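You operate a simulated robot arm through the tools that you are given. There is no shell and no other tool.

The job below is to be done with a simulated robot arm. You get a single attempt, and the scene is never put back.

Task
Rain on the tray and catch a sample under each spout.
Fine: raise the rain bar, then open the rain cock half way. Catch 50 to 100 ml in the runoff cup and as much in the runoff jug; spill a spoonful at most. End with the splitter lever at waste, the cock shut and then the bar down.
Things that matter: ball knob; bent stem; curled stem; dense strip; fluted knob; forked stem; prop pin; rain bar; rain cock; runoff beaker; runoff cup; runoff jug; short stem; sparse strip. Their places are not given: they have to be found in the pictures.

The check looks at the end state, three seconds after you hand in, the way a careful person would. Anything else that was tipped, shoved, dropped, spilled or broken makes it a failure.

Robot
A 7-joint arm with a three-finger gripper, fixed in place. Base frame: the origin is on the floor under the middle of its stand, x ahead of it, y to its left, z up. Readings come in mm, degrees, newtons and seconds.
It reaches about 1342 mm from its shoulder. Its first joint turns from -166.0 to 166.0 degrees. Payload 2.69 kg.
Tool frame: the origin (TCP) lies between the finger pads and is the grasp point; the fingertips stand 30 mm ahead of it; z points along the fingers, y is the line along which they close. The gripper opens to 128 mm; its body begins 117 mm behind the TCP.
Orientation is that of the tool frame in the base frame, as a unit quaternion [w, x, y, z]. With the fingers straight down and closing along the base's y, the tool's x points along the base's -x, its y along +y and its z along -z.

Tools
- The arm moves only by the tool move_arm. Its argument "plan" is one flat list of numbers, 6 for each row, row after row: the shift along the tool's x, y, z in mm, then the turn, a rotation vector about the tool's x, y, z in degrees. In form: [dx, dy, dz, ax, ay, az, dx, dy, dz, ax, ay, az, ...]. A call has 1 to 20 rows; each row is the pose to reach, as a shift and turn from the pose commanded when the call began, along the tool's axes at that moment. "claw" is the finger opening in mm, from 0 to 128, set as the call begins (left out, the last holds). A row lasts 0.2 s, in which the tool goes at most 50 mm and 8.6 degrees; a call with a longer step from one row to the next is refused whole, and so is a gripper value outside its range. Where a pose cannot be reached the arm comes as near as it can. A force on the tool above 60 N (or 10 N above the force at the start of the call, whichever is more), or a blocked arm, ends the call early, and 0.2 s more pass. The fingers move at their own pace (about 127 mm/s each) and stop on an object; they squeeze with about 35 N. The grip force told is the motor's: it shows also when the fingers shut on nothing. Time passes only in rows, and 0.2 s behind the last, so rows that repeat a pose let the fingers close. The reply holds the time, the measured pose of the TCP, the force on the tool along the base axes, the opening and the grip force, in the units named above and with some noise, with the torque about the TCP (base axes, N m) and any sound that the robot's microphone picked up.
- Cameras (640 x 400 px; columns grow to the right, rows downward): "scene" is fixed at [220.1, -499.6, 1449.5]; the picture's right is [0.63, -0.78, 0.00], its down [-0.45, -0.37, -0.81] and it looks along [0.63, 0.51, -0.58] (base axes); focal length 249 px, centre (320, 200). "wrist" rides on the gripper at [58, 54, -131] in the tool frame; the picture's right is [-0.68, 0.74, 0.00], its down [-0.62, -0.57, -0.55] and it looks along [-0.40, -0.37, 0.84] (tool axes); focal length 234 px, centre (320, 200).
- snapshot(camera): a new picture of that camera. It takes no simulated time.
- lift_body(by): moves the trunk up (or, below 0, down) by that many mm; the arm rides with it, the base frame stays. It gives what a move gives, with no picture.
- point_at(camera, pixels): for up to 12 pixels [column, row] of the newest picture of that camera ("zoom" is the newest enlarged one), the place [x, y, z] in the base frame of the surface seen there, good to about 2 mm. It takes no simulated time.
- inspect(camera, box): a new picture of the part [left, top, right, bottom] of that camera's present view, enlarged. It takes no simulated time.
- job_done(): hands the job in; it is judged then, once.

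Leave the gripper open and the arm clear of the work at the hand-in unless told otherwise.

The tools are called after "Request:" as name(argument=value, ...) on one line, values as JSON. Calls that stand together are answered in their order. move_arm: Moves the arm, as the interface text tells. Its arguments: {"type":"object","properties":{"plan":{"type":"array","items":{"type":"number"}},"claw":{"type":"number"}},"required":["plan"]} The other tools are called the same way: lift_body (by) moves the trunk up or down; snapshot (camera) takes a picture; point_at (camera, pixels) gives the place of the surface under pixels of a picture; inspect (camera, box) takes an enlarged picture of a part of a camera's view; job_done () hands the job in.

At the start:

```text
t: 0.0
position: [535.0, 214.1, 1296.7]
tcp_rot: [-0.001, 0.001, 1.0, 0.0]
ft_force: [0.7, 0.1, -0.3]
moment: [0.04, 0.0, 0.04]
opening: 128.0
grasp_force: 0.1
trunk travel left (down, up): [-150.0, 200.0]
```

scene: 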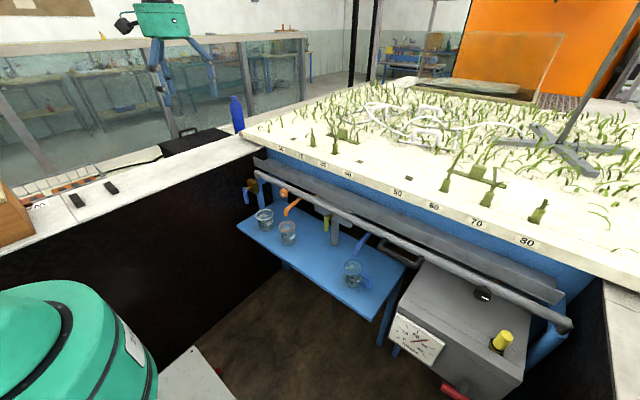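
wrist: 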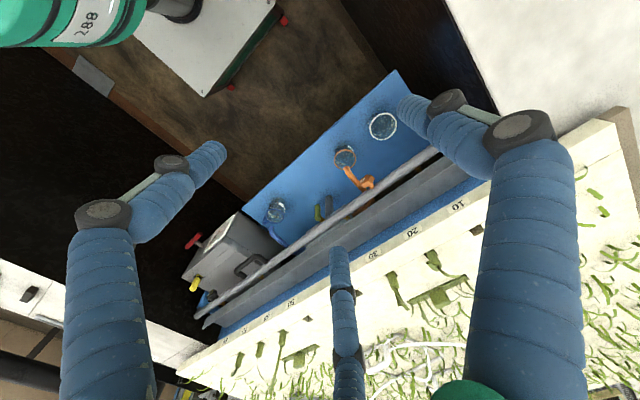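

I'll start by looking closer: the scene shows a planted tray, a blue shelf with three vessels below its front edge (cols 240-400, rows 200-300), and a rain bar. I'll take enlarged views of those areas.

Request:
inspect(camera="scene", box=[220, 150, 420, 275])

Request:
inspect(camera="scene", box=[380, 240, 620, 390])

Request:
inspect(camera="scene", box=[240, 70, 640, 270])

Request:
inspect(camera="scene", box=[0, 130, 260, 300])

Request:
inspect(camera="scene", box=[340, 0, 640, 180])

```text
3.20 times, centred on (320, 212) of scene
```

zoom: 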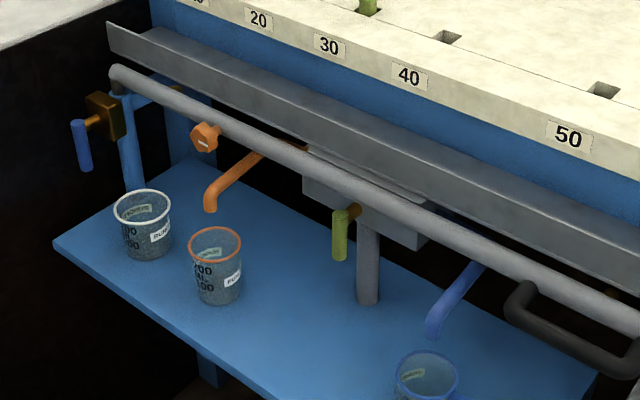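

```text
2.67 times, centred on (500, 315) of scene
```

zoom: 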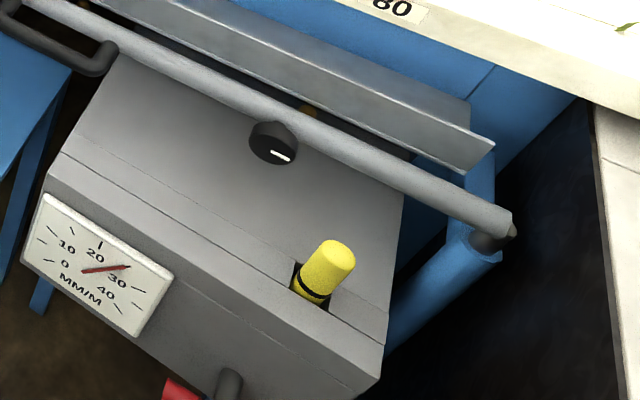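

```text
1.60 times, centred on (440, 170) of scene
```

zoom: 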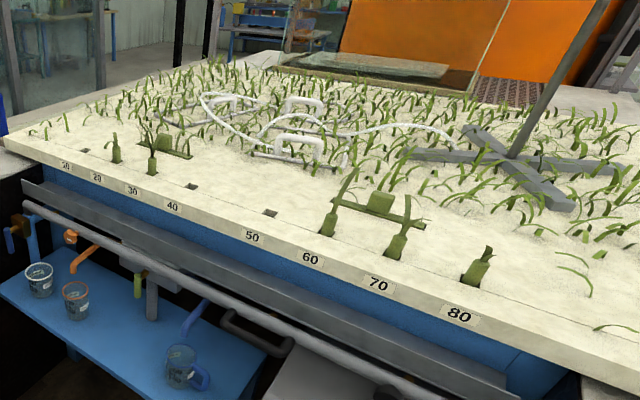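

```text
2.35 times, centred on (130, 215) of scene
```

zoom: 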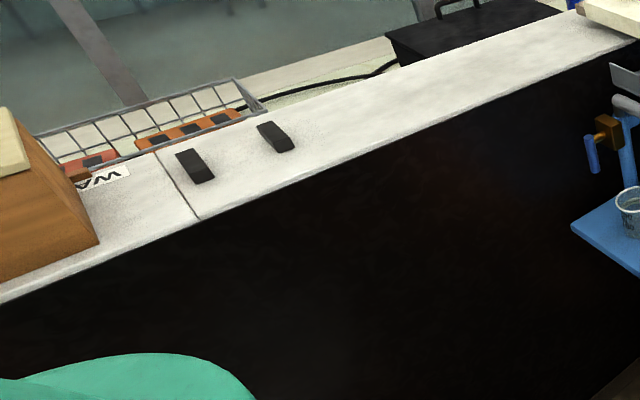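

```text
2.13 times, centred on (490, 90) of scene
```

zoom: 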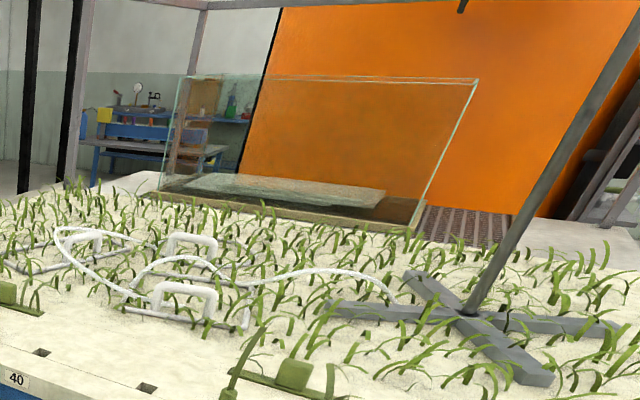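

I see a splitter box with a green lever (zoom ~ (345,225)), an orange spout, a blue spout, a bronze cock with blue lever on the left end of a grey pipe, and a grey cabinet with dial, black knob and yellow handle. I'll zoom much closer to read the labels.

Request:
inspect(camera="scene", box=[235, 170, 315, 255])

Request:
inspect(camera="scene", box=[310, 200, 410, 300])

Request:
inspect(camera="scene", box=[460, 270, 600, 370])

Request:
inspect(camera="scene", box=[380, 300, 500, 400])

Request:
inspect(camera="wrist", box=[170, 60, 450, 340])

Request:
inspect(camera="scene", box=[220, 80, 340, 170])

```text
4.71 times, centred on (275, 212) of scene
```

zoom: 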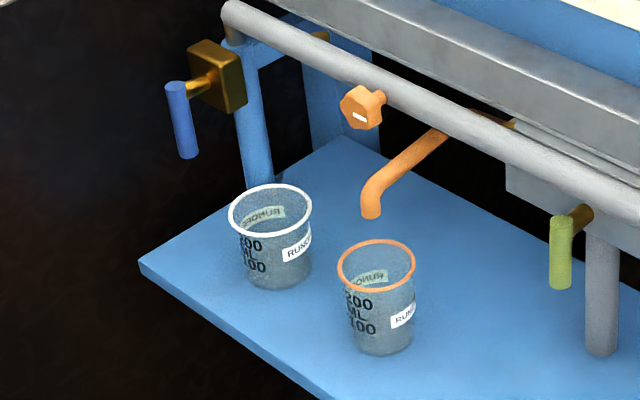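

```text
4.00 times, centred on (360, 250) of scene
```

zoom: 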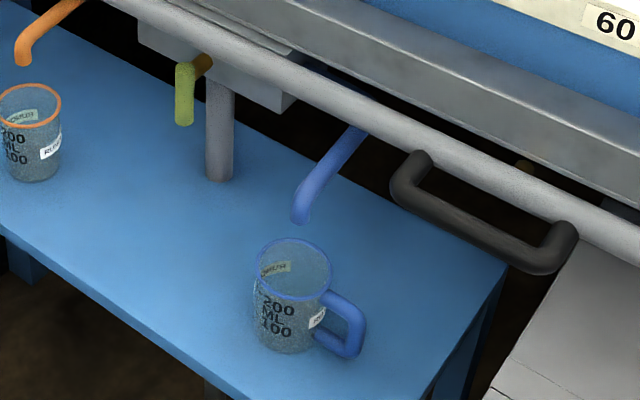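

```text
4.00 times, centred on (530, 320) of scene
```

zoom: 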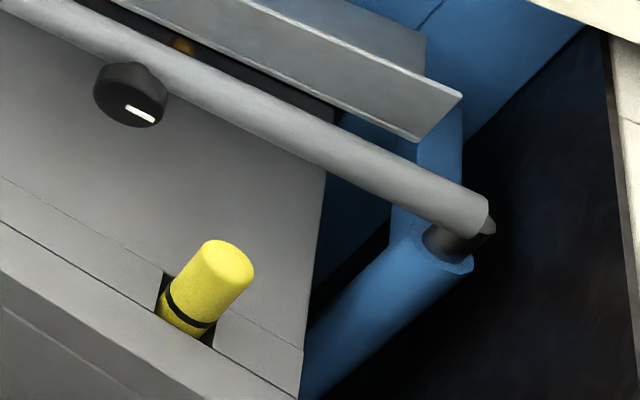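

```text
4.00 times, centred on (440, 350) of scene
```

zoom: 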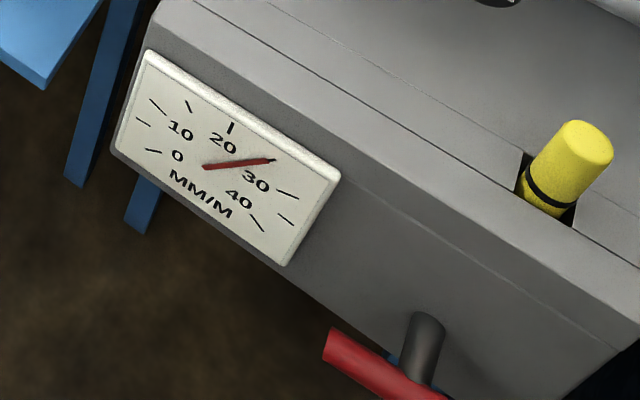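

```text
1.43 times, centred on (310, 200) of wrist
```

zoom: 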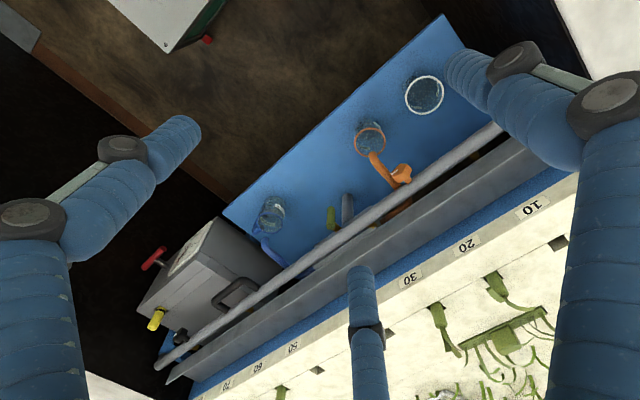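

```text
4.44 times, centred on (280, 125) of scene
```

zoom: 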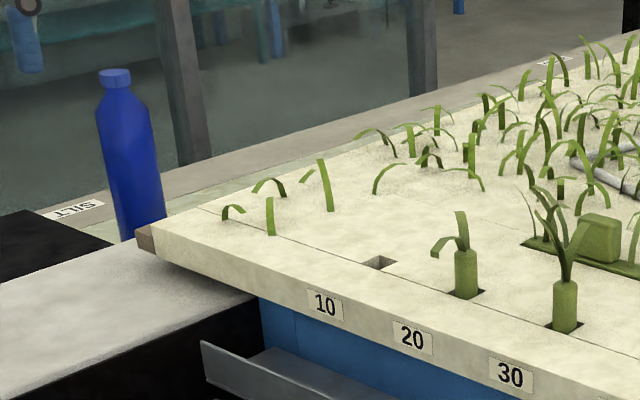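

The orange-rimmed cup sits by the orange spout, the blue-handled jug by the blue spout, the white-rimmed beaker at the left. I'll measure places of the main parts from a fresh scene picture.

Request:
snapshot(camera="scene")

Request:
point_at(camera="scene", pixels=[[265, 214], [288, 227], [352, 268], [284, 192], [290, 210], [247, 197], [254, 187], [327, 222], [335, 235], [361, 243], [262, 176], [570, 326]])

Request:
point_at(camera="scene", pixels=[[412, 252], [390, 262], [482, 294], [502, 340], [555, 345], [430, 330], [455, 388], [245, 225], [388, 310], [400, 268], [565, 295], [260, 160]])

Request:
point_at(camera="scene", pixels=[[285, 150], [527, 242], [310, 140], [335, 148], [355, 161], [405, 180], [445, 186], [491, 203], [535, 218], [240, 115], [470, 175], [560, 150]])

```text
taken
```

scene: 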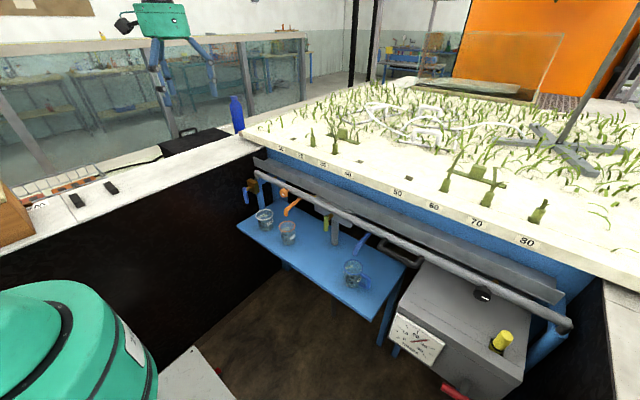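

```text
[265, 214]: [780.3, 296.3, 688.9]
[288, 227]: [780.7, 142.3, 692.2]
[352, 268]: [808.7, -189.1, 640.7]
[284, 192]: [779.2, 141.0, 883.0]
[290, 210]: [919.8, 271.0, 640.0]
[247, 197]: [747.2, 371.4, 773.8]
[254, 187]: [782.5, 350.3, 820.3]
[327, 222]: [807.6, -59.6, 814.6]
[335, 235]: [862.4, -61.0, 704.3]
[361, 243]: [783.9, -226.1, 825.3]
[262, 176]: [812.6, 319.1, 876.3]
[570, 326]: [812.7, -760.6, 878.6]
```

```text
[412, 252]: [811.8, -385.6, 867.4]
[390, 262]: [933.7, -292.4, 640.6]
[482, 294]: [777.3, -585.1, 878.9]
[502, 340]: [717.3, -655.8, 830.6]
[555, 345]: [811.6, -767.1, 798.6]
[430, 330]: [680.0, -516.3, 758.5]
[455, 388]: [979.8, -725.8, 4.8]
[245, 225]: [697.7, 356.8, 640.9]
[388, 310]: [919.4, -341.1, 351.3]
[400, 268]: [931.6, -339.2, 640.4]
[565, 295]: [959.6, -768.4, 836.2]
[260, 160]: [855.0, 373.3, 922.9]
```

```text
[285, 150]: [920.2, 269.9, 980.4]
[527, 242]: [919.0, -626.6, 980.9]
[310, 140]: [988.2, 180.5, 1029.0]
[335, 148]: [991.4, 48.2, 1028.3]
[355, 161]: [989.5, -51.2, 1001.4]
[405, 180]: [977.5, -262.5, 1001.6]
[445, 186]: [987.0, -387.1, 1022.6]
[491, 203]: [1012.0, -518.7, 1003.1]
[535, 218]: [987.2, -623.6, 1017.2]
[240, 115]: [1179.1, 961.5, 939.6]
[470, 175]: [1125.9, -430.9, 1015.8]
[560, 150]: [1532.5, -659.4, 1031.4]
```

Bar pipe lies at x≈812, z≈877 (y 320…-760), shelf top z≈640. Before moving I'll measure surrounding obstacles (left counter, right counter, floor items).

Request:
point_at(camera="scene", pixels=[[200, 165], [240, 160], [100, 215], [30, 260], [76, 200], [610, 300], [625, 350], [50, 320], [120, 340], [170, 380], [150, 300], [215, 369]])

Request:
point_at(camera="wrist", pixels=[[383, 126], [345, 157], [275, 211], [440, 148], [220, 322], [245, 264], [195, 240], [90, 290], [180, 50], [90, 20], [560, 50], [360, 110]])

```text
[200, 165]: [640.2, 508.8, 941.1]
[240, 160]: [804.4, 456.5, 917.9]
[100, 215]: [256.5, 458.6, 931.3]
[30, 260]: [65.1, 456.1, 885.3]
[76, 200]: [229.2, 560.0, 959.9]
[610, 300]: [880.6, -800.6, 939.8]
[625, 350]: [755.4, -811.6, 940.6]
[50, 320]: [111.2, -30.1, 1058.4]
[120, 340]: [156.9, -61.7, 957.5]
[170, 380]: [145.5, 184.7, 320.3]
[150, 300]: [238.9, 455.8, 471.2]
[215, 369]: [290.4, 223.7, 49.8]
```

```text
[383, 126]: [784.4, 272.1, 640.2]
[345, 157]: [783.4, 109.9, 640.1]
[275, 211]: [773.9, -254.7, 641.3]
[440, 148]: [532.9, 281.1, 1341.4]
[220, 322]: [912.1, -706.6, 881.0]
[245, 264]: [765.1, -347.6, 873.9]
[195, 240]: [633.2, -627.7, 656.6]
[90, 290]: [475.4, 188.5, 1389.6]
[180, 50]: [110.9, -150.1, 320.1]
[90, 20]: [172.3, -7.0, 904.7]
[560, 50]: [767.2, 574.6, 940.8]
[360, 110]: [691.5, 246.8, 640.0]
```

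The left counter edge is at y≈456 (top z≈940), the robot trunk at x≈110. I'll move the hand back-down and tilt it 45° forward so the wrist camera looks at the left half of the bar from the front.

Request:
move_arm(plan=[9, 6, 41, 0, -7.5, 0, 18, 12, 82, 0, -15, 0, 27, 18, 123, 0, -22.5, 0, 36, 24, 164, 0, -30, 0, 45, 30, 205, 0, -37.5, 0, 55, 36, 247, 0, -45, 0, 55, 36, 247, 0, -45, 0])

Request:
snapshot(camera="wrist")

Request:
snapshot(camera="scene")

```text
t: 1.6
position: [477.0, 249.6, 1049.3]
tcp_rot: [0.383, 0.0, 0.924, 0.0]
ft_force: [1.1, 1.1, -0.7]
moment: [-0.08, 0.03, -0.09]
opening: 128.0
grasp_force: 0.1
trunk travel left (down, up): [-150.0, 200.0]
```

```text
taken
```

wrist: 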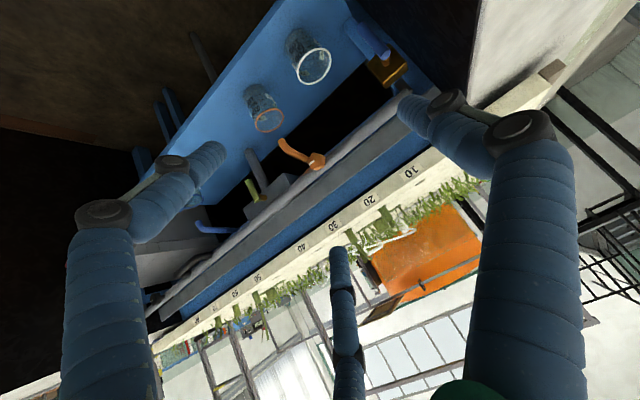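

```text
taken
```

scene: 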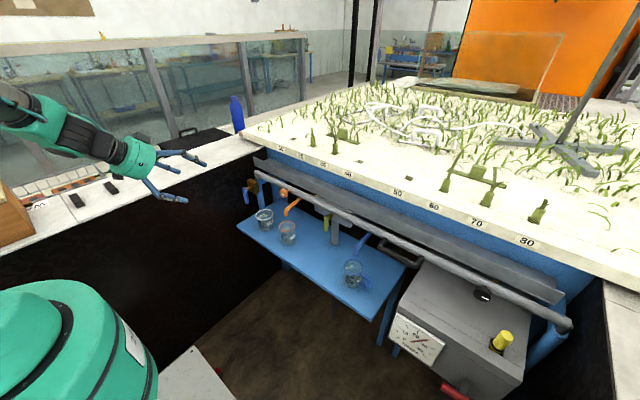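

The wrist view is upside-down; I'll roll the hand 137° about its own axis so the camera rides on top and labels can be read.

Request:
move_arm(plan=[0, 0, 0, 0, 0, 8, 0, 0, 0, 0, 0, 16, 0, 0, 0, 0, 0, 24, 0, 0, 0, 0, 0, 32, 0, 0, 0, 0, 0, 40, 0, 0, 0, 0, 0, 48, 0, 0, 0, 0, 0, 56, 0, 0, 0, 0, 0, 64, 0, 0, 0, 0, 0, 72, 0, 0, 0, 0, 0, 80, 0, 0, 0, 0, 0, 88, 0, 0, 0, 0, 0, 96, 0, 0, 0, 0, 0, 104, 0, 0, 0, 0, 0, 112, 0, 0, 0, 0, 0, 120, 0, 0, 0, 0, 0, 128, 0, 0, 0, 0, 0, 136, 0, 0, 0, 0, 0, 137])

Request:
snapshot(camera="wrist")

```text
t: 5.4
position: [499.4, 132.0, 1104.2]
tcp_rot: [0.1, 0.858, 0.367, 0.345]
ft_force: [0.9, 0.4, 0.1]
moment: [0.01, 0.01, -0.03]
opening: 127.9
grasp_force: 0.0
out of reach, approached as far as the arm can: row 10, 11, 12, 13, 14, 15, 16, 17, 18
trunk travel left (down, up): [-150.0, 200.0]
```

```text
taken
```

wrist: 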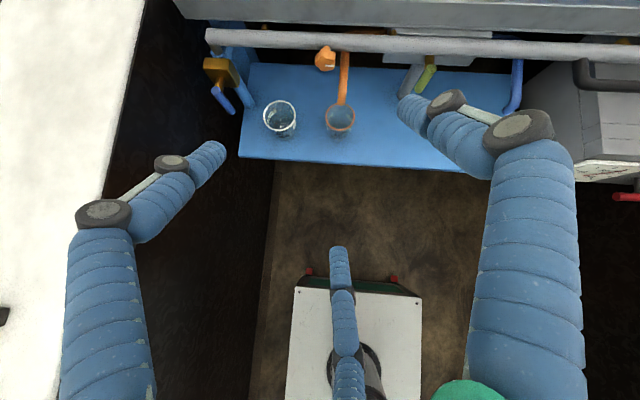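

The wrist now looks upright at the left part: bronze cock with blue lever at (222,80), white beaker (280,118), orange cup (340,118), hex orange knob (325,58). I'll zoom in on these.

Request:
inspect(camera="wrist", box=[190, 10, 370, 140])

Request:
inspect(camera="wrist", box=[360, 10, 640, 190])

Request:
point_at(camera="wrist", pixels=[[222, 70], [222, 95], [326, 58], [344, 90], [425, 76], [517, 85], [213, 40], [350, 42], [300, 15], [598, 88], [240, 95], [405, 80]])

```text
3.08 times, centred on (280, 75) of wrist
```

zoom: 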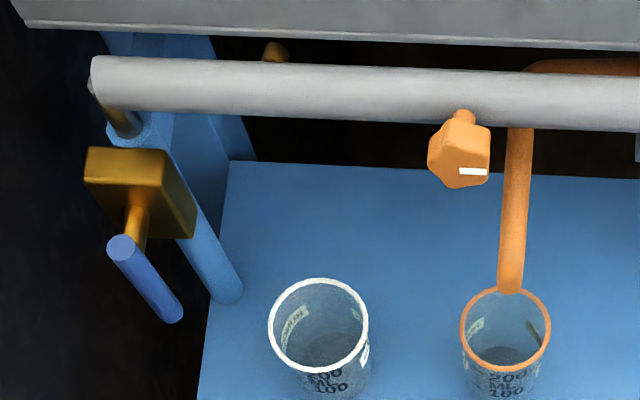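

```text
2.22 times, centred on (500, 100) of wrist
```

zoom: 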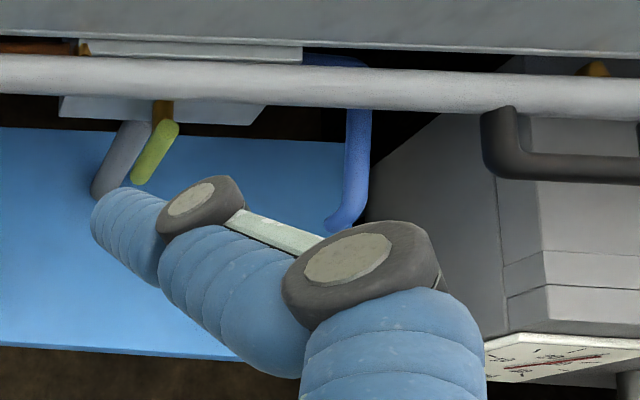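

```text
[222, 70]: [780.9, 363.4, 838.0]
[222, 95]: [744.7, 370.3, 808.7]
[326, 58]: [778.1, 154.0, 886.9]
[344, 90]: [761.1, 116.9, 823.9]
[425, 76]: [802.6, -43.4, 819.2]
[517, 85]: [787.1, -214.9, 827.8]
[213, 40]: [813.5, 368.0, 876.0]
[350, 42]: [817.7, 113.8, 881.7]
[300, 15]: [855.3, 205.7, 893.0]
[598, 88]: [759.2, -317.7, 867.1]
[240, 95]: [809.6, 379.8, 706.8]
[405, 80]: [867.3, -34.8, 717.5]
```

The camera-on-top pose just looks steeply down, so I'll roll back the same 137° to the earlier pose (where the camera looks along the bar nearly level).

Request:
move_arm(plan=[0, 0, 0, 0, 0, -8, 0, 0, 0, 0, 0, -16, 0, 0, 0, 0, 0, -24, 0, 0, 0, 0, 0, -32, 0, 0, 0, 0, 0, -40, 0, 0, 0, 0, 0, -48, 0, 0, 0, 0, 0, -56, 0, 0, 0, 0, 0, -64, 0, 0, 0, 0, 0, -72, 0, 0, 0, 0, 0, -80, 0, 0, 0, 0, 0, -88, 0, 0, 0, 0, 0, -96, 0, 0, 0, 0, 0, -104, 0, 0, 0, 0, 0, -112, 0, 0, 0, 0, 0, -120, 0, 0, 0, 0, 0, -128, 0, 0, 0, 0, 0, -136, 0, 0, 0, 0, 0, -137])

```text
t: 9.2
position: [496.1, 125.3, 1097.3]
tcp_rot: [0.358, -0.029, 0.933, 0.033]
ft_force: [0.3, 0.3, -1.0]
moment: [-0.03, -0.03, -0.01]
opening: 127.9
grasp_force: 0.1
trunk travel left (down, up): [-150.0, 200.0]
```

Back to near the earlier orientation. I'll take a wrist picture here and then decide where to get a better frontal view of the left post.

Request:
snapshot(camera="wrist")

Request:
inspect(camera="wrist", box=[120, 0, 420, 220])

```text
taken
```

wrist: 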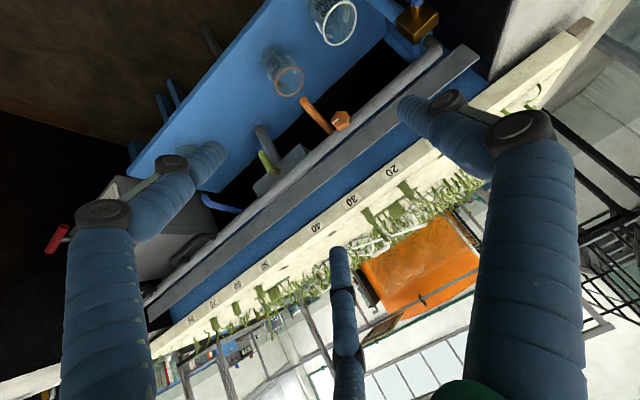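

```text
1.82 times, centred on (270, 110) of wrist
```

zoom: 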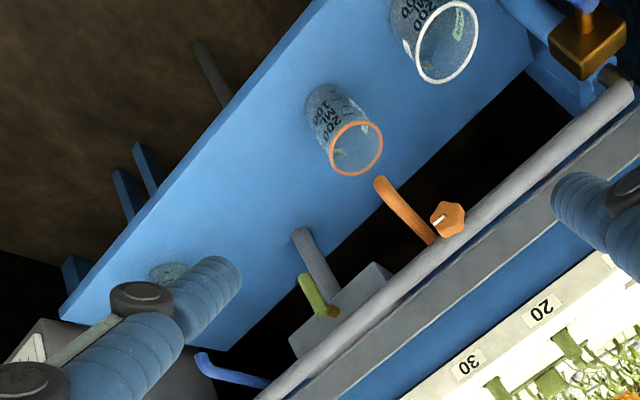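

I'll lower the hand to about (519,190,870) and yaw it 25° to the left, so the camera gets a near-level frontal view of the left bar end and underside.

Request:
move_arm(plan=[22, 9, 31.5, -2.8, 0.17, -3.1, 44, 18, 63, -5.6, 0.34, -6.2, 66, 27, 94.5, -8.4, 0.5, -9.3, 88, 36, 126, -11.2, 0.68, -12.4, 110, 45, 158, -14, 0.85, -15.5, 133, 53.7, 189, -16.75, 1.02, -18.6, 133, 53.7, 189, -16.75, 1.02, -18.6])

Request:
snapshot(camera="wrist")

```text
t: 10.8
position: [521.6, 190.1, 870.9]
tcp_rot: [0.342, -0.23, 0.905, 0.11]
ft_force: [0.7, 0.2, -0.2]
moment: [0.04, 0.01, 0.03]
opening: 128.1
grasp_force: 0.1
trunk travel left (down, up): [-150.0, 200.0]
```

```text
taken
```

wrist: 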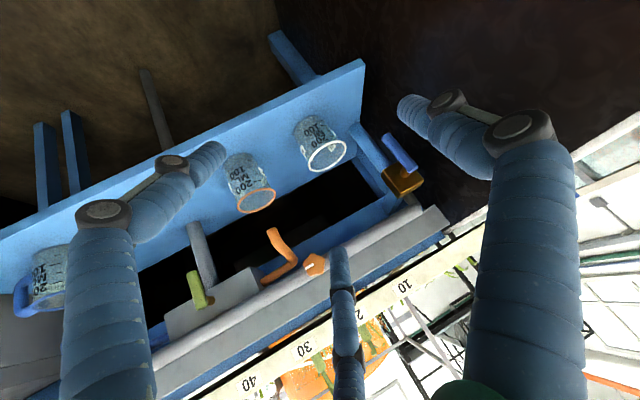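

Now a good frontal (upside-down) view. Zooming on the left post with the bronze cock (≈(395,170)), the knob (≈(315,265)) and the splitter (≈(205,290)).

Request:
inspect(camera="wrist", box=[330, 110, 460, 240])

Request:
inspect(camera="wrist", box=[230, 190, 360, 310])

Request:
inspect(camera="wrist", box=[140, 200, 270, 350])

Request:
inspect(camera="wrist", box=[180, 100, 360, 230])

```text
3.08 times, centred on (395, 175) of wrist
```

zoom: 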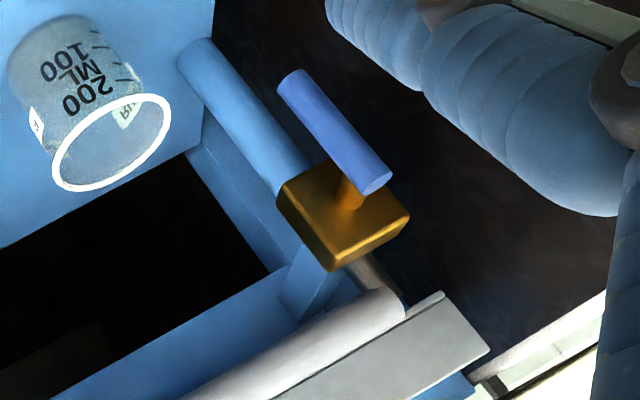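

```text
3.33 times, centred on (295, 250) of wrist
```

zoom: 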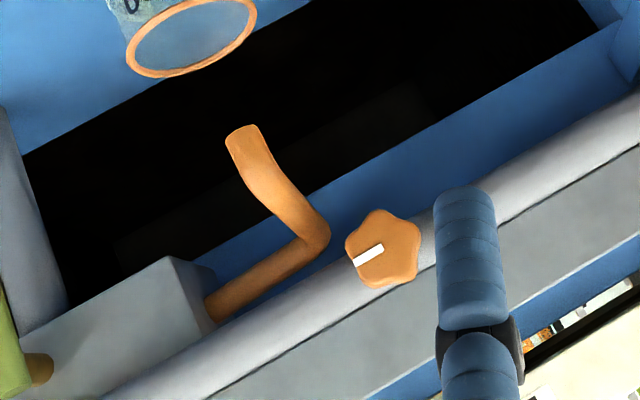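

```text
2.67 times, centred on (205, 275) of wrist
```

zoom: 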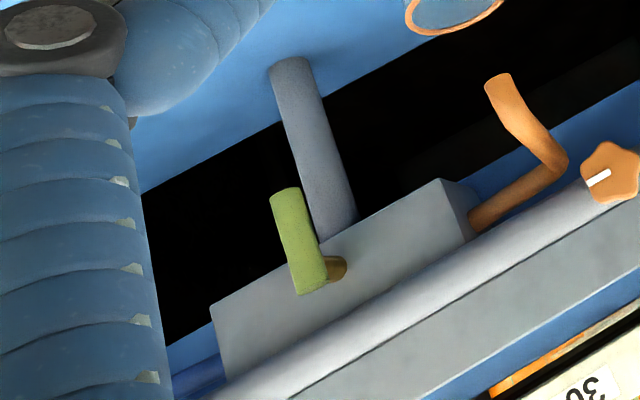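

```text
3.08 times, centred on (270, 165) of wrist
```

zoom: 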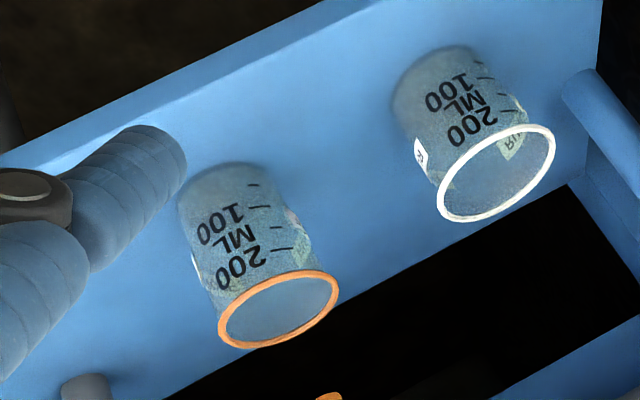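

Clear view: green splitter lever hanging from a bronze shaft on the grey box, waste pipe in the middle, orange spout to the left, blue to the right. I'll measure tip, rim and lever positions on this view.

Request:
point_at(camera="wrist", pixels=[[272, 233], [238, 203], [275, 200], [255, 212], [257, 192], [309, 150], [345, 152], [193, 278], [203, 304], [208, 301], [387, 137], [413, 167]])

Request:
point_at(camera="wrist", pixels=[[405, 190], [390, 175], [400, 172], [318, 262], [300, 265], [190, 228], [205, 290], [410, 213], [360, 250], [250, 160], [230, 165], [355, 130]])

```text
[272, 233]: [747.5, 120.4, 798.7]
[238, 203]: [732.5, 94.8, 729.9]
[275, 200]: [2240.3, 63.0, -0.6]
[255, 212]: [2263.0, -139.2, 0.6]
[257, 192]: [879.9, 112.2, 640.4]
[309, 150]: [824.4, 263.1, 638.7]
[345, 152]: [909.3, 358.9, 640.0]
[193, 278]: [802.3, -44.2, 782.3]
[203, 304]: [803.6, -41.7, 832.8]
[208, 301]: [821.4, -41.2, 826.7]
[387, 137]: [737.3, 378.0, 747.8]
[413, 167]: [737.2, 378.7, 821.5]
```

```text
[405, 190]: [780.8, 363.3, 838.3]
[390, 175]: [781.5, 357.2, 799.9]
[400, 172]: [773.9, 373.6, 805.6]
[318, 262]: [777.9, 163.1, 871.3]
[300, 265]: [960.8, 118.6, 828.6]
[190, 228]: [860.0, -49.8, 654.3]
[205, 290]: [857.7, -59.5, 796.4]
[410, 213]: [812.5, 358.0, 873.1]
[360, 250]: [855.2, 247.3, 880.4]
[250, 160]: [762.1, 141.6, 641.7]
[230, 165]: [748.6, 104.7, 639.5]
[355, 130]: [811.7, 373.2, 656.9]
```

The orange spout tip is at about (747,120,797), right by the cup. Now I'll swing the hand across to the right (TCP ≈ (520,-550,930)) to view the cabinet, the handle and the right post.

Request:
move_arm(plan=[13.3, -40.1, -19.3, 1.05, -0.07, 1.16, 26.5, -80.2, -38.6, 2.1, -0.13, 2.3, 39.8, -120.2, -57.8, 3.1, -0.2, 3.5, 53.1, -160.3, -77.1, 4.2, -0.26, 4.65, 66.4, -200.4, -96.4, 5.2, -0.33, 5.8, 79.6, -240.5, -115.7, 6.3, -0.4, 7, 92.9, -280.6, -135, 7.3, -0.46, 8.1, 106.2, -320.6, -154.2, 8.4, -0.53, 9.3, 119.4, -360.7, -173.5, 9.4, -0.6, 10.5, 132.7, -400.8, -192.8, 10.5, -0.66, 11.6, 146, -440.9, -212.1, 11.5, -0.72, 12.8, 159.2, -481, -231.4, 12.6, -0.8, 14, 172.5, -521, -250.6, 13.6, -0.85, 15.1, 185.8, -561.1, -269.9, 14.6, -0.92, 16.3, 199, -601.2, -289.2, 15.7, -1, 17.4, 212.3, -641.3, -308.5, 16.74, -1.05, 18.6, 212.3, -641.3, -308.5, 16.74, -1.05, 18.6])

Request:
snapshot(camera="wrist")

Request:
snapshot(camera="scene")

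```text
t: 14.4
position: [518.8, -552.8, 926.9]
tcp_rot: [0.358, -0.028, 0.933, 0.034]
ft_force: [-0.6, -0.3, 0.4]
moment: [0.05, -0.04, 0.02]
opening: 127.8
grasp_force: 0.1
trunk travel left (down, up): [-150.0, 200.0]
```

```text
taken
```

wrist: 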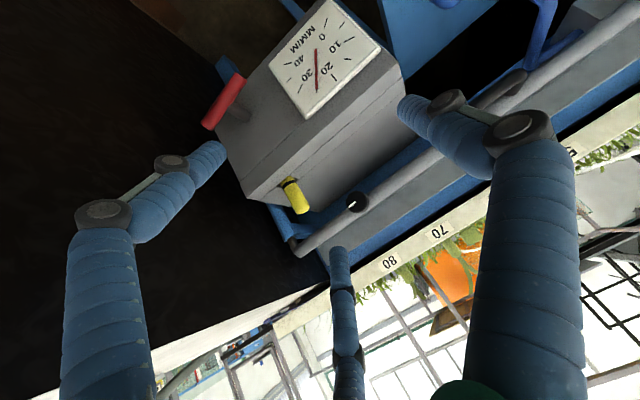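

```text
taken
```

scene: 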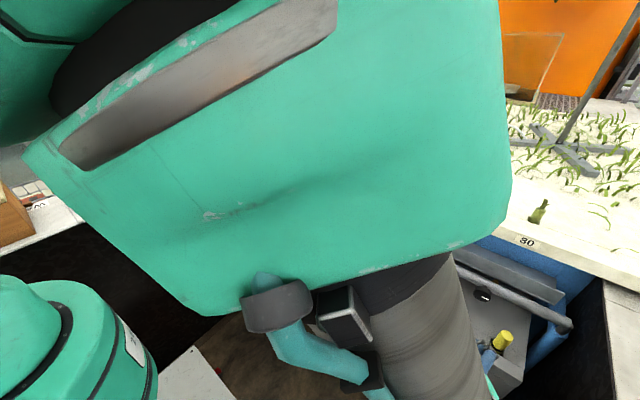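

Request:
inspect(camera="wrist", box=[190, 0, 420, 270])

Request:
inspect(camera="wrist", box=[240, 160, 400, 270])

Request:
inspect(camera="wrist", box=[400, 0, 600, 140])

Request:
point_at(camera="wrist", pixels=[[222, 100], [240, 110], [287, 182], [300, 205], [357, 202], [298, 248], [310, 60], [330, 165], [375, 190], [285, 225], [520, 80], [480, 105]])

```text
1.48 times, centred on (305, 135) of wrist
```

zoom: 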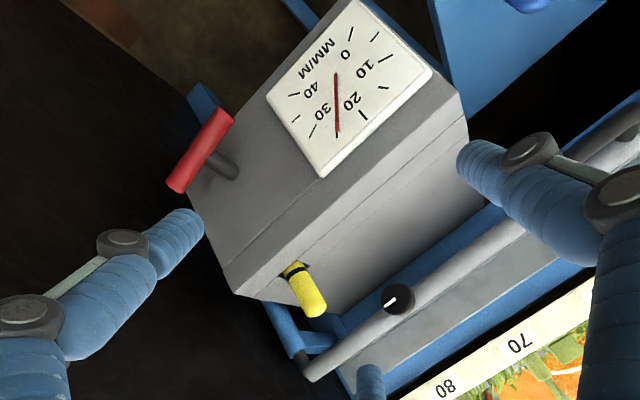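

```text
3.64 times, centred on (320, 215) of wrist
```

zoom: 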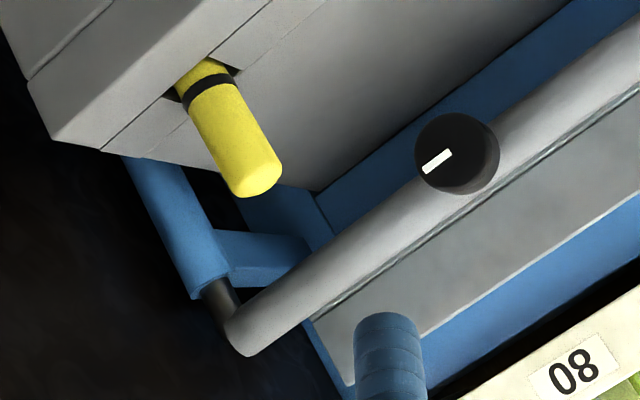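

```text
2.86 times, centred on (500, 70) of wrist
```

zoom: 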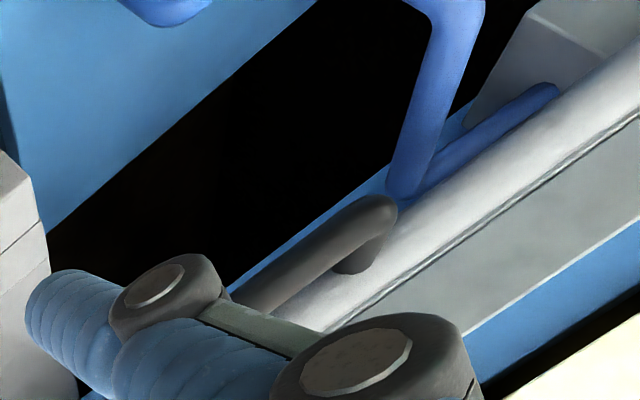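

```text
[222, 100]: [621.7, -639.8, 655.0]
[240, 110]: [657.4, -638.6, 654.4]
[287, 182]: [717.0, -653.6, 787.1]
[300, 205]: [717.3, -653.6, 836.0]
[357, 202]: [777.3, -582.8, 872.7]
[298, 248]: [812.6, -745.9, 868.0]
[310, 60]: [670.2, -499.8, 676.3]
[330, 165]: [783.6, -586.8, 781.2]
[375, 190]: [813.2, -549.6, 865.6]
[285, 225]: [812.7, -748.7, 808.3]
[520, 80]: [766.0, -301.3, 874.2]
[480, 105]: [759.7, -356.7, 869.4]
```

I see the black round "ball" knob on the bar at (777,-583,873), the yellow pin in a cabinet slot at (717,-654,790–840), right post at y≈-748. The dial is a slope dial. Now I move to about (535,-271,950) for a straight look at the bar handle.

Request:
move_arm(plan=[-5.1, 40.1, 2.4, 0, 0, 0, -10.3, 80.2, 4.8, 0, 0, 0, -15.4, 120.3, 7.2, 0, 0, 0, -20.6, 160.3, 9.5, 0, 0, 0, -25.7, 200.4, 11.9, 0, 0, 0, -30.9, 240.5, 14.3, 0, 0, 0, -36, 280.6, 16.7, 0, 0, 0, -36, 280.6, 16.7, 0, 0, 0])

Request:
snapshot(camera="wrist")

Request:
inspect(camera="wrist", box=[220, 80, 420, 250])

```text
t: 16.2
position: [536.6, -270.8, 954.1]
tcp_rot: [0.358, -0.027, 0.933, 0.032]
ft_force: [0.2, 0.7, 0.1]
moment: [-0.04, -0.02, 0.0]
opening: 127.9
grasp_force: 0.1
trunk travel left (down, up): [-150.0, 200.0]
```

```text
taken
```

wrist: 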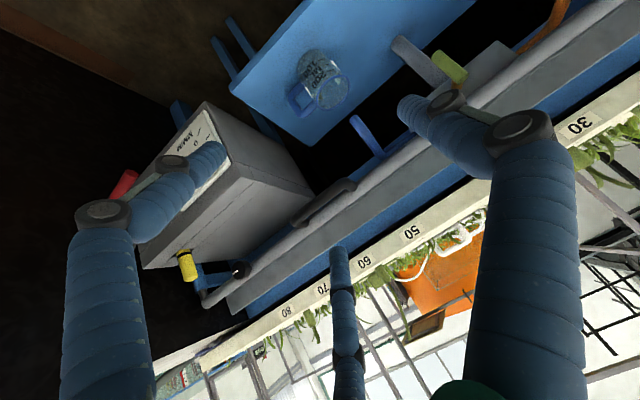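

```text
2.35 times, centred on (320, 165) of wrist
```

zoom: 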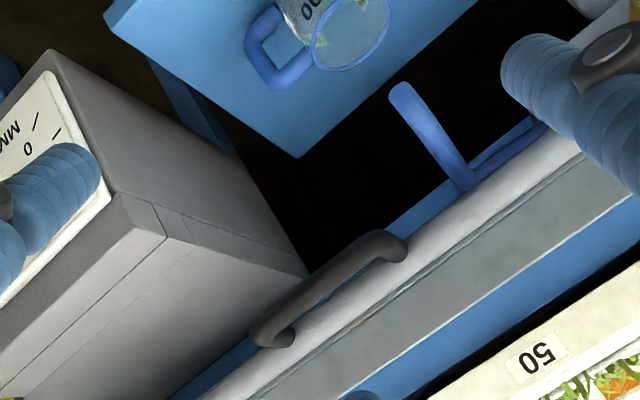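

The handle is clear in the zoom, from (265,335) to (390,240). I'll measure the handle, pipe, jug and blue spout on this zoom.

Request:
point_at(camera="zoom", pixels=[[262, 330], [375, 240], [318, 282], [280, 342], [398, 252], [335, 330], [400, 92], [462, 180], [350, 65], [320, 30], [270, 80], [440, 240]])

Request:
point_at(camera="wrist", pixels=[[305, 95], [344, 82], [325, 108], [330, 72], [355, 122], [320, 90], [452, 68], [430, 55], [480, 50], [360, 125], [298, 215], [348, 182]])

```text
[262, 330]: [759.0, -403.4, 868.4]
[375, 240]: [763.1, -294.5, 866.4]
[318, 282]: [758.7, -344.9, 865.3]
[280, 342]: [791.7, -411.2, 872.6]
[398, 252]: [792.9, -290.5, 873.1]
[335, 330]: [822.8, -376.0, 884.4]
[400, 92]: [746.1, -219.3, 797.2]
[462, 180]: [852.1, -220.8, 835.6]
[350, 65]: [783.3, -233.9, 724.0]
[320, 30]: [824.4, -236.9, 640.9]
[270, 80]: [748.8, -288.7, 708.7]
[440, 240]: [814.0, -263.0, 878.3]
```

```text
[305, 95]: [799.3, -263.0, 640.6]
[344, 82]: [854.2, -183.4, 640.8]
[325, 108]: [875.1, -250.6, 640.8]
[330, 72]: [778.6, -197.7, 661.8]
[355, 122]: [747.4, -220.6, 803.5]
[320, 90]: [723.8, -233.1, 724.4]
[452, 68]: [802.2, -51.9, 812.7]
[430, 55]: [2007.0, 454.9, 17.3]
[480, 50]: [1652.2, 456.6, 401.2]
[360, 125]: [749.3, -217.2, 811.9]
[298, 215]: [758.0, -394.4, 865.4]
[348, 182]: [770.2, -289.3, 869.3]
```

Handle grip: along y from -290 to -410 at x≈768, z≈870, about 34 mm clear of the pipe; the jug rim spans x 724–783 around the blue spout tip (747,-219). Now I'll half-close the fingers in free space to learn their shape.

Request:
move_arm(plan=[0, 0, 0, 0, 0, 0, 0, 0, 0, 0, 0, 0, 0, 0, 0, 0, 0, 0], claw=30)

Request:
snapshot(camera="wrist")

Request:
snapshot(camera="scene")

```text
t: 17.0
position: [537.2, -271.9, 953.2]
tcp_rot: [0.357, -0.028, 0.933, 0.034]
ft_force: [0.0, 0.5, -0.3]
moment: [0.0, 0.0, 0.02]
opening: 30.0
grasp_force: 0.0
trunk travel left (down, up): [-150.0, 200.0]
```

```text
taken
```

wrist: 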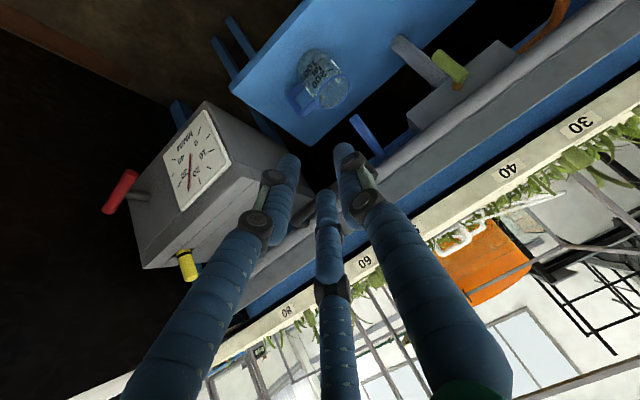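

```text
taken
```

scene: 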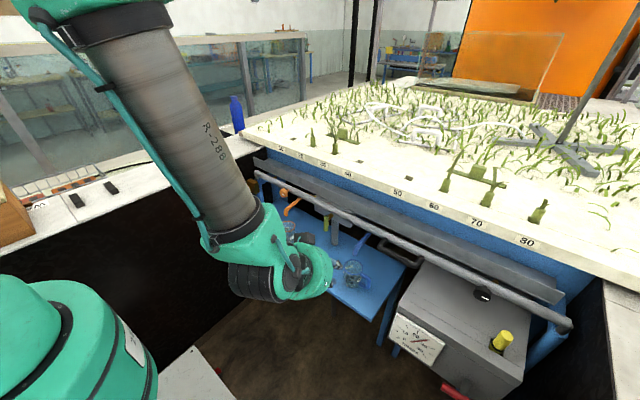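

The three fingers close radially toward the tool axis (tips about 20 mm thick). To grip the handle from the front I want the tool nearly level with its closing plane vertical. First I'll pitch it up by 28° in free space.

Request:
move_arm(plan=[0, 0, 0, 0, -7, 0, 0, 0, 0, 0, -14, 0, 0, 0, 0, 0, -21, 0, 0, 0, 0, 0, -28, 0, 0, 0, 0, 0, -28, 0], claw=80)

Request:
move_arm(plan=[0, 0, 0, 0, 0, -8, 0, 0, 0, 0, 0, -16, 0, 0, 0, 0, 0, -24, 0, 0, 0, 0, 0, -32, 0, 0, 0, 0, 0, -40, 0, 0, 0, 0, 0, -48, 0, 0, 0, 0, 0, -56, 0, 0, 0, 0, 0, -64, 0, 0, 0, 0, 0, -72, 0, 0, 0, 0, 0, -80, 0, 0, 0, 0, 0, -88, 0, 0, 0, 0, 0, -90])

```text
t: 18.2
position: [535.3, -270.2, 953.7]
tcp_rot: [0.573, -0.02, 0.819, 0.04]
ft_force: [-0.2, -0.7, 0.3]
moment: [0.0, 0.04, 0.01]
opening: 80.1
grasp_force: 0.0
trunk travel left (down, up): [-150.0, 200.0]
```

```text
t: 20.8
position: [534.4, -268.5, 954.6]
tcp_rot: [-0.433, 0.593, -0.565, 0.378]
ft_force: [0.4, -0.3, -0.7]
moment: [0.03, -0.02, -0.04]
opening: 79.9
grasp_force: 0.0
trunk travel left (down, up): [-150.0, 200.0]
```

Roll worked (tool x now toward -y, tool y pointing down). Before approaching the handle I'll check the cabinet's extents with the scene camera and see the current wrist view.

Request:
snapshot(camera="scene")

Request:
snapshot(camera="wrist")

Request:
point_at(camera="scene", pixels=[[420, 270], [410, 290], [402, 308], [440, 275], [520, 335], [390, 340], [440, 300], [460, 280]])

```text
taken
```

scene: 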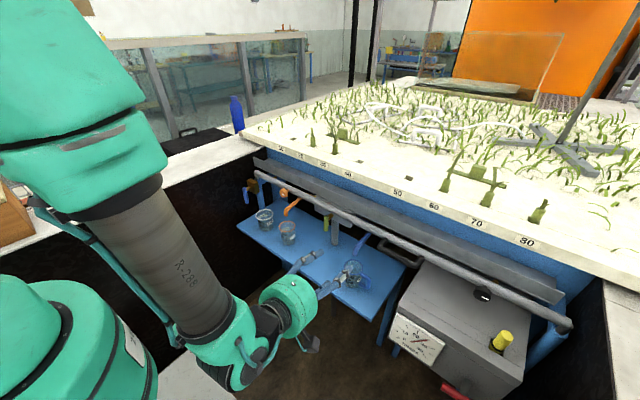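

```text
taken
```

wrist: 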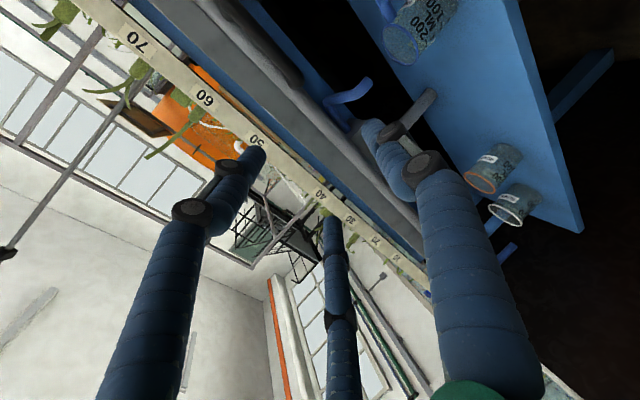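

```text
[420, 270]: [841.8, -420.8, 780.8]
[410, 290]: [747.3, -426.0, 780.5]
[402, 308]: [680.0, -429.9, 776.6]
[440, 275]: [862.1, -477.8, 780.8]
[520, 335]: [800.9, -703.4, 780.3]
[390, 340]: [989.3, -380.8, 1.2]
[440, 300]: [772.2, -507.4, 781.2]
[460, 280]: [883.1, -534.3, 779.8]
```

Cabinet top is z≈780 for y<-420, clear of the handle grip zone. I'll move to a pre-grasp in front of the handle, TCP ≈ (690,-350,866), correcting 5° of yaw.

Request:
move_arm(plan=[19.3, 5.8, 33.8, 0.04, 0.94, 0.34, 38.7, 11.7, 67.7, 0.08, 1.9, 0.7, 58, 17.5, 101.5, 0.12, 2.8, 1.0, 77.4, 23.4, 135.4, 0.16, 3.8, 1.36, 96.7, 29.2, 169.2, 0.2, 4.7, 1.7, 96.7, 29.2, 169.2, 0.2, 4.7, 1.7])

Request:
snapshot(camera="scene")

Request:
snapshot(camera="wrist")

```text
t: 22.2
position: [689.5, -351.6, 867.8]
tcp_rot: [0.415, -0.567, 0.591, -0.396]
ft_force: [0.5, -0.5, -0.4]
moment: [0.0, -0.01, 0.06]
opening: 80.0
grasp_force: 0.2
trunk travel left (down, up): [-150.0, 200.0]
```

```text
taken
```

scene: 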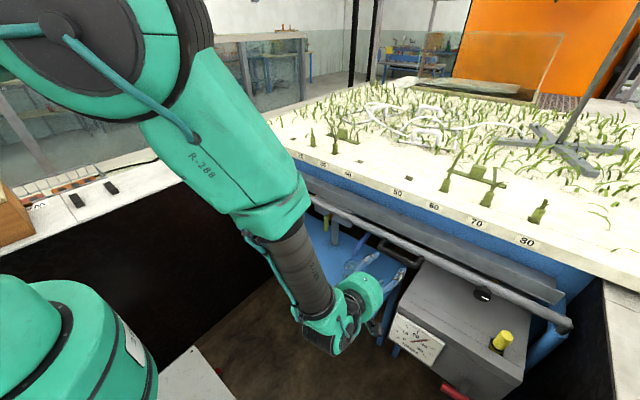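

```text
taken
```

wrist: 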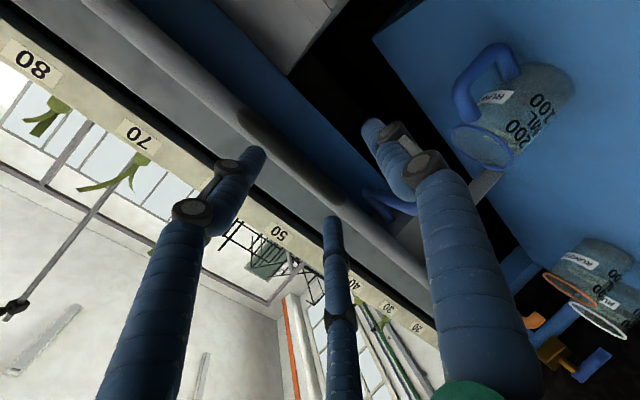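

The dark handle runs between the fingers in the wrist view ((245,120)→(340,200)), with the lower finger at right. I'll open to 90 and move straight forward about 65 mm so the fingers straddle the handle.

Request:
move_arm(plan=[-0.6, -6.5, 15, 0, 0, 0, -1.3, -13, 30, 0, 0, 0, -1.9, -19.6, 45, 0, 0, 0, -2.6, -26.2, 60, 0, 0, 0, -2.6, -26.2, 60, 0, 0, 0], claw=90)

Request:
snapshot(camera="wrist")

Request:
inspect(camera="scene", box=[320, 200, 460, 320])

```text
t: 23.4
position: [756.6, -348.0, 868.2]
tcp_rot: [0.415, -0.567, 0.591, -0.397]
ft_force: [0.5, -0.6, -1.0]
moment: [0.02, 0.01, 0.02]
opening: 89.9
grasp_force: 0.1
trunk travel left (down, up): [-150.0, 200.0]
```

```text
taken
```

wrist: 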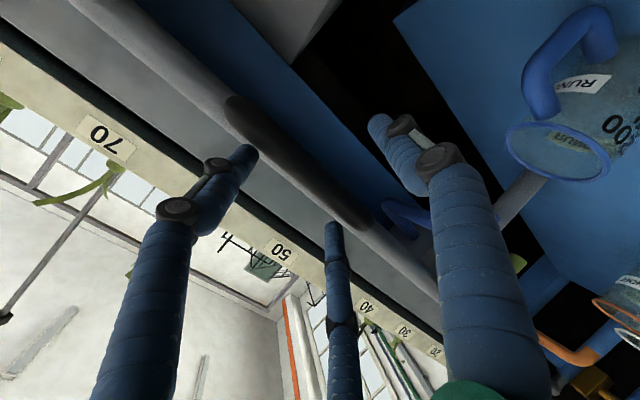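

```text
3.33 times, centred on (390, 260) of scene
```

zoom: 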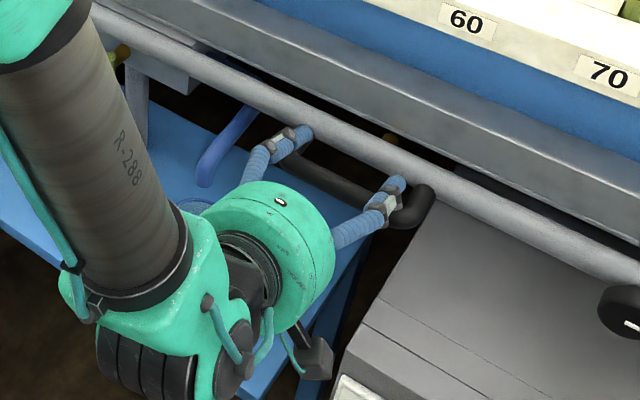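

The two upper fingers lie over the handle, the third under it. Closing on the handle.

Request:
move_arm(plan=[0, 0, 0, 0, 0, 0, 0, 0, 0, 0, 0, 0, 0, 0, 0, 0, 0, 0, 0, 0, 0, 0, 0, 0, 0, 0, 0, 0, 0, 0], claw=0)

Request:
snapshot(camera="wrist")

Request:
inspect(camera="scene", box=[320, 200, 460, 320])

```text
t: 24.6
position: [758.0, -352.2, 873.8]
tcp_rot: [0.417, -0.566, 0.588, -0.399]
ft_force: [19.7, -32.5, 36.2]
moment: [-1.92, -0.6, -0.17]
opening: 30.9
grasp_force: 45.3
trunk travel left (down, up): [-150.0, 200.0]
```

```text
taken
```

wrist: 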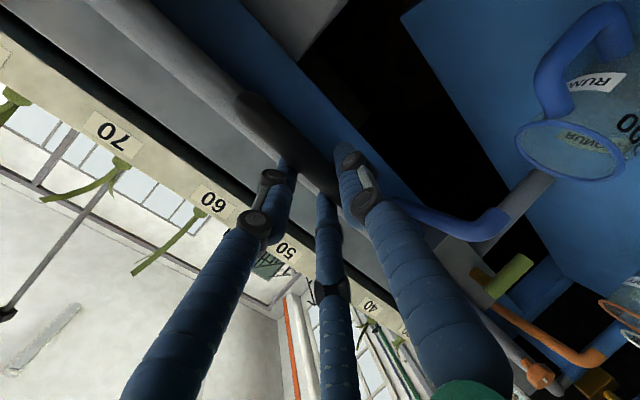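

```text
3.33 times, centred on (390, 260) of scene
```

zoom: 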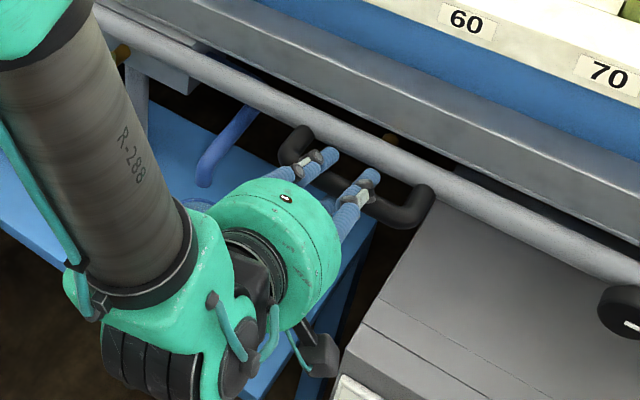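

The grip holds (opening 30.9) but the tool is stressed (about 52 N). I'll relax the commanded pose toward where the grip has pulled the hand (+2,-5,+6 mm).

Request:
move_arm(plan=[2.3, -3.2, 0, 0, 0, 0, 4.7, -6.5, 0, 0, 0, 0, 4.7, -6.5, 0, 0, 0, 0])

```text
t: 25.4
position: [758.3, -351.3, 874.6]
tcp_rot: [0.415, -0.568, 0.591, -0.396]
ft_force: [24.2, -5.3, 16.1]
moment: [-1.32, -0.34, 0.57]
opening: 30.9
grasp_force: 45.2
trunk travel left (down, up): [-150.0, 200.0]
```

Better. Now lifting a first 20 mm while watching forces.

Request:
move_arm(plan=[0, -5, -0.8, 0, 0, 0, 0, -10, -1.5, 0, 0, 0, 0.1, -15, -2.3, 0, 0, 0, 0.1, -20.2, -3.1, 0, 0, 0, 0.1, -20.2, -3.1, 0, 0, 0])

```text
t: 26.6
position: [758.4, -351.7, 894.2]
tcp_rot: [0.416, -0.567, 0.592, -0.394]
ft_force: [-33.3, 1.4, -3.5]
moment: [-1.07, 0.54, 0.03]
opening: 31.1
grasp_force: 44.9
trunk travel left (down, up): [-150.0, 200.0]
```

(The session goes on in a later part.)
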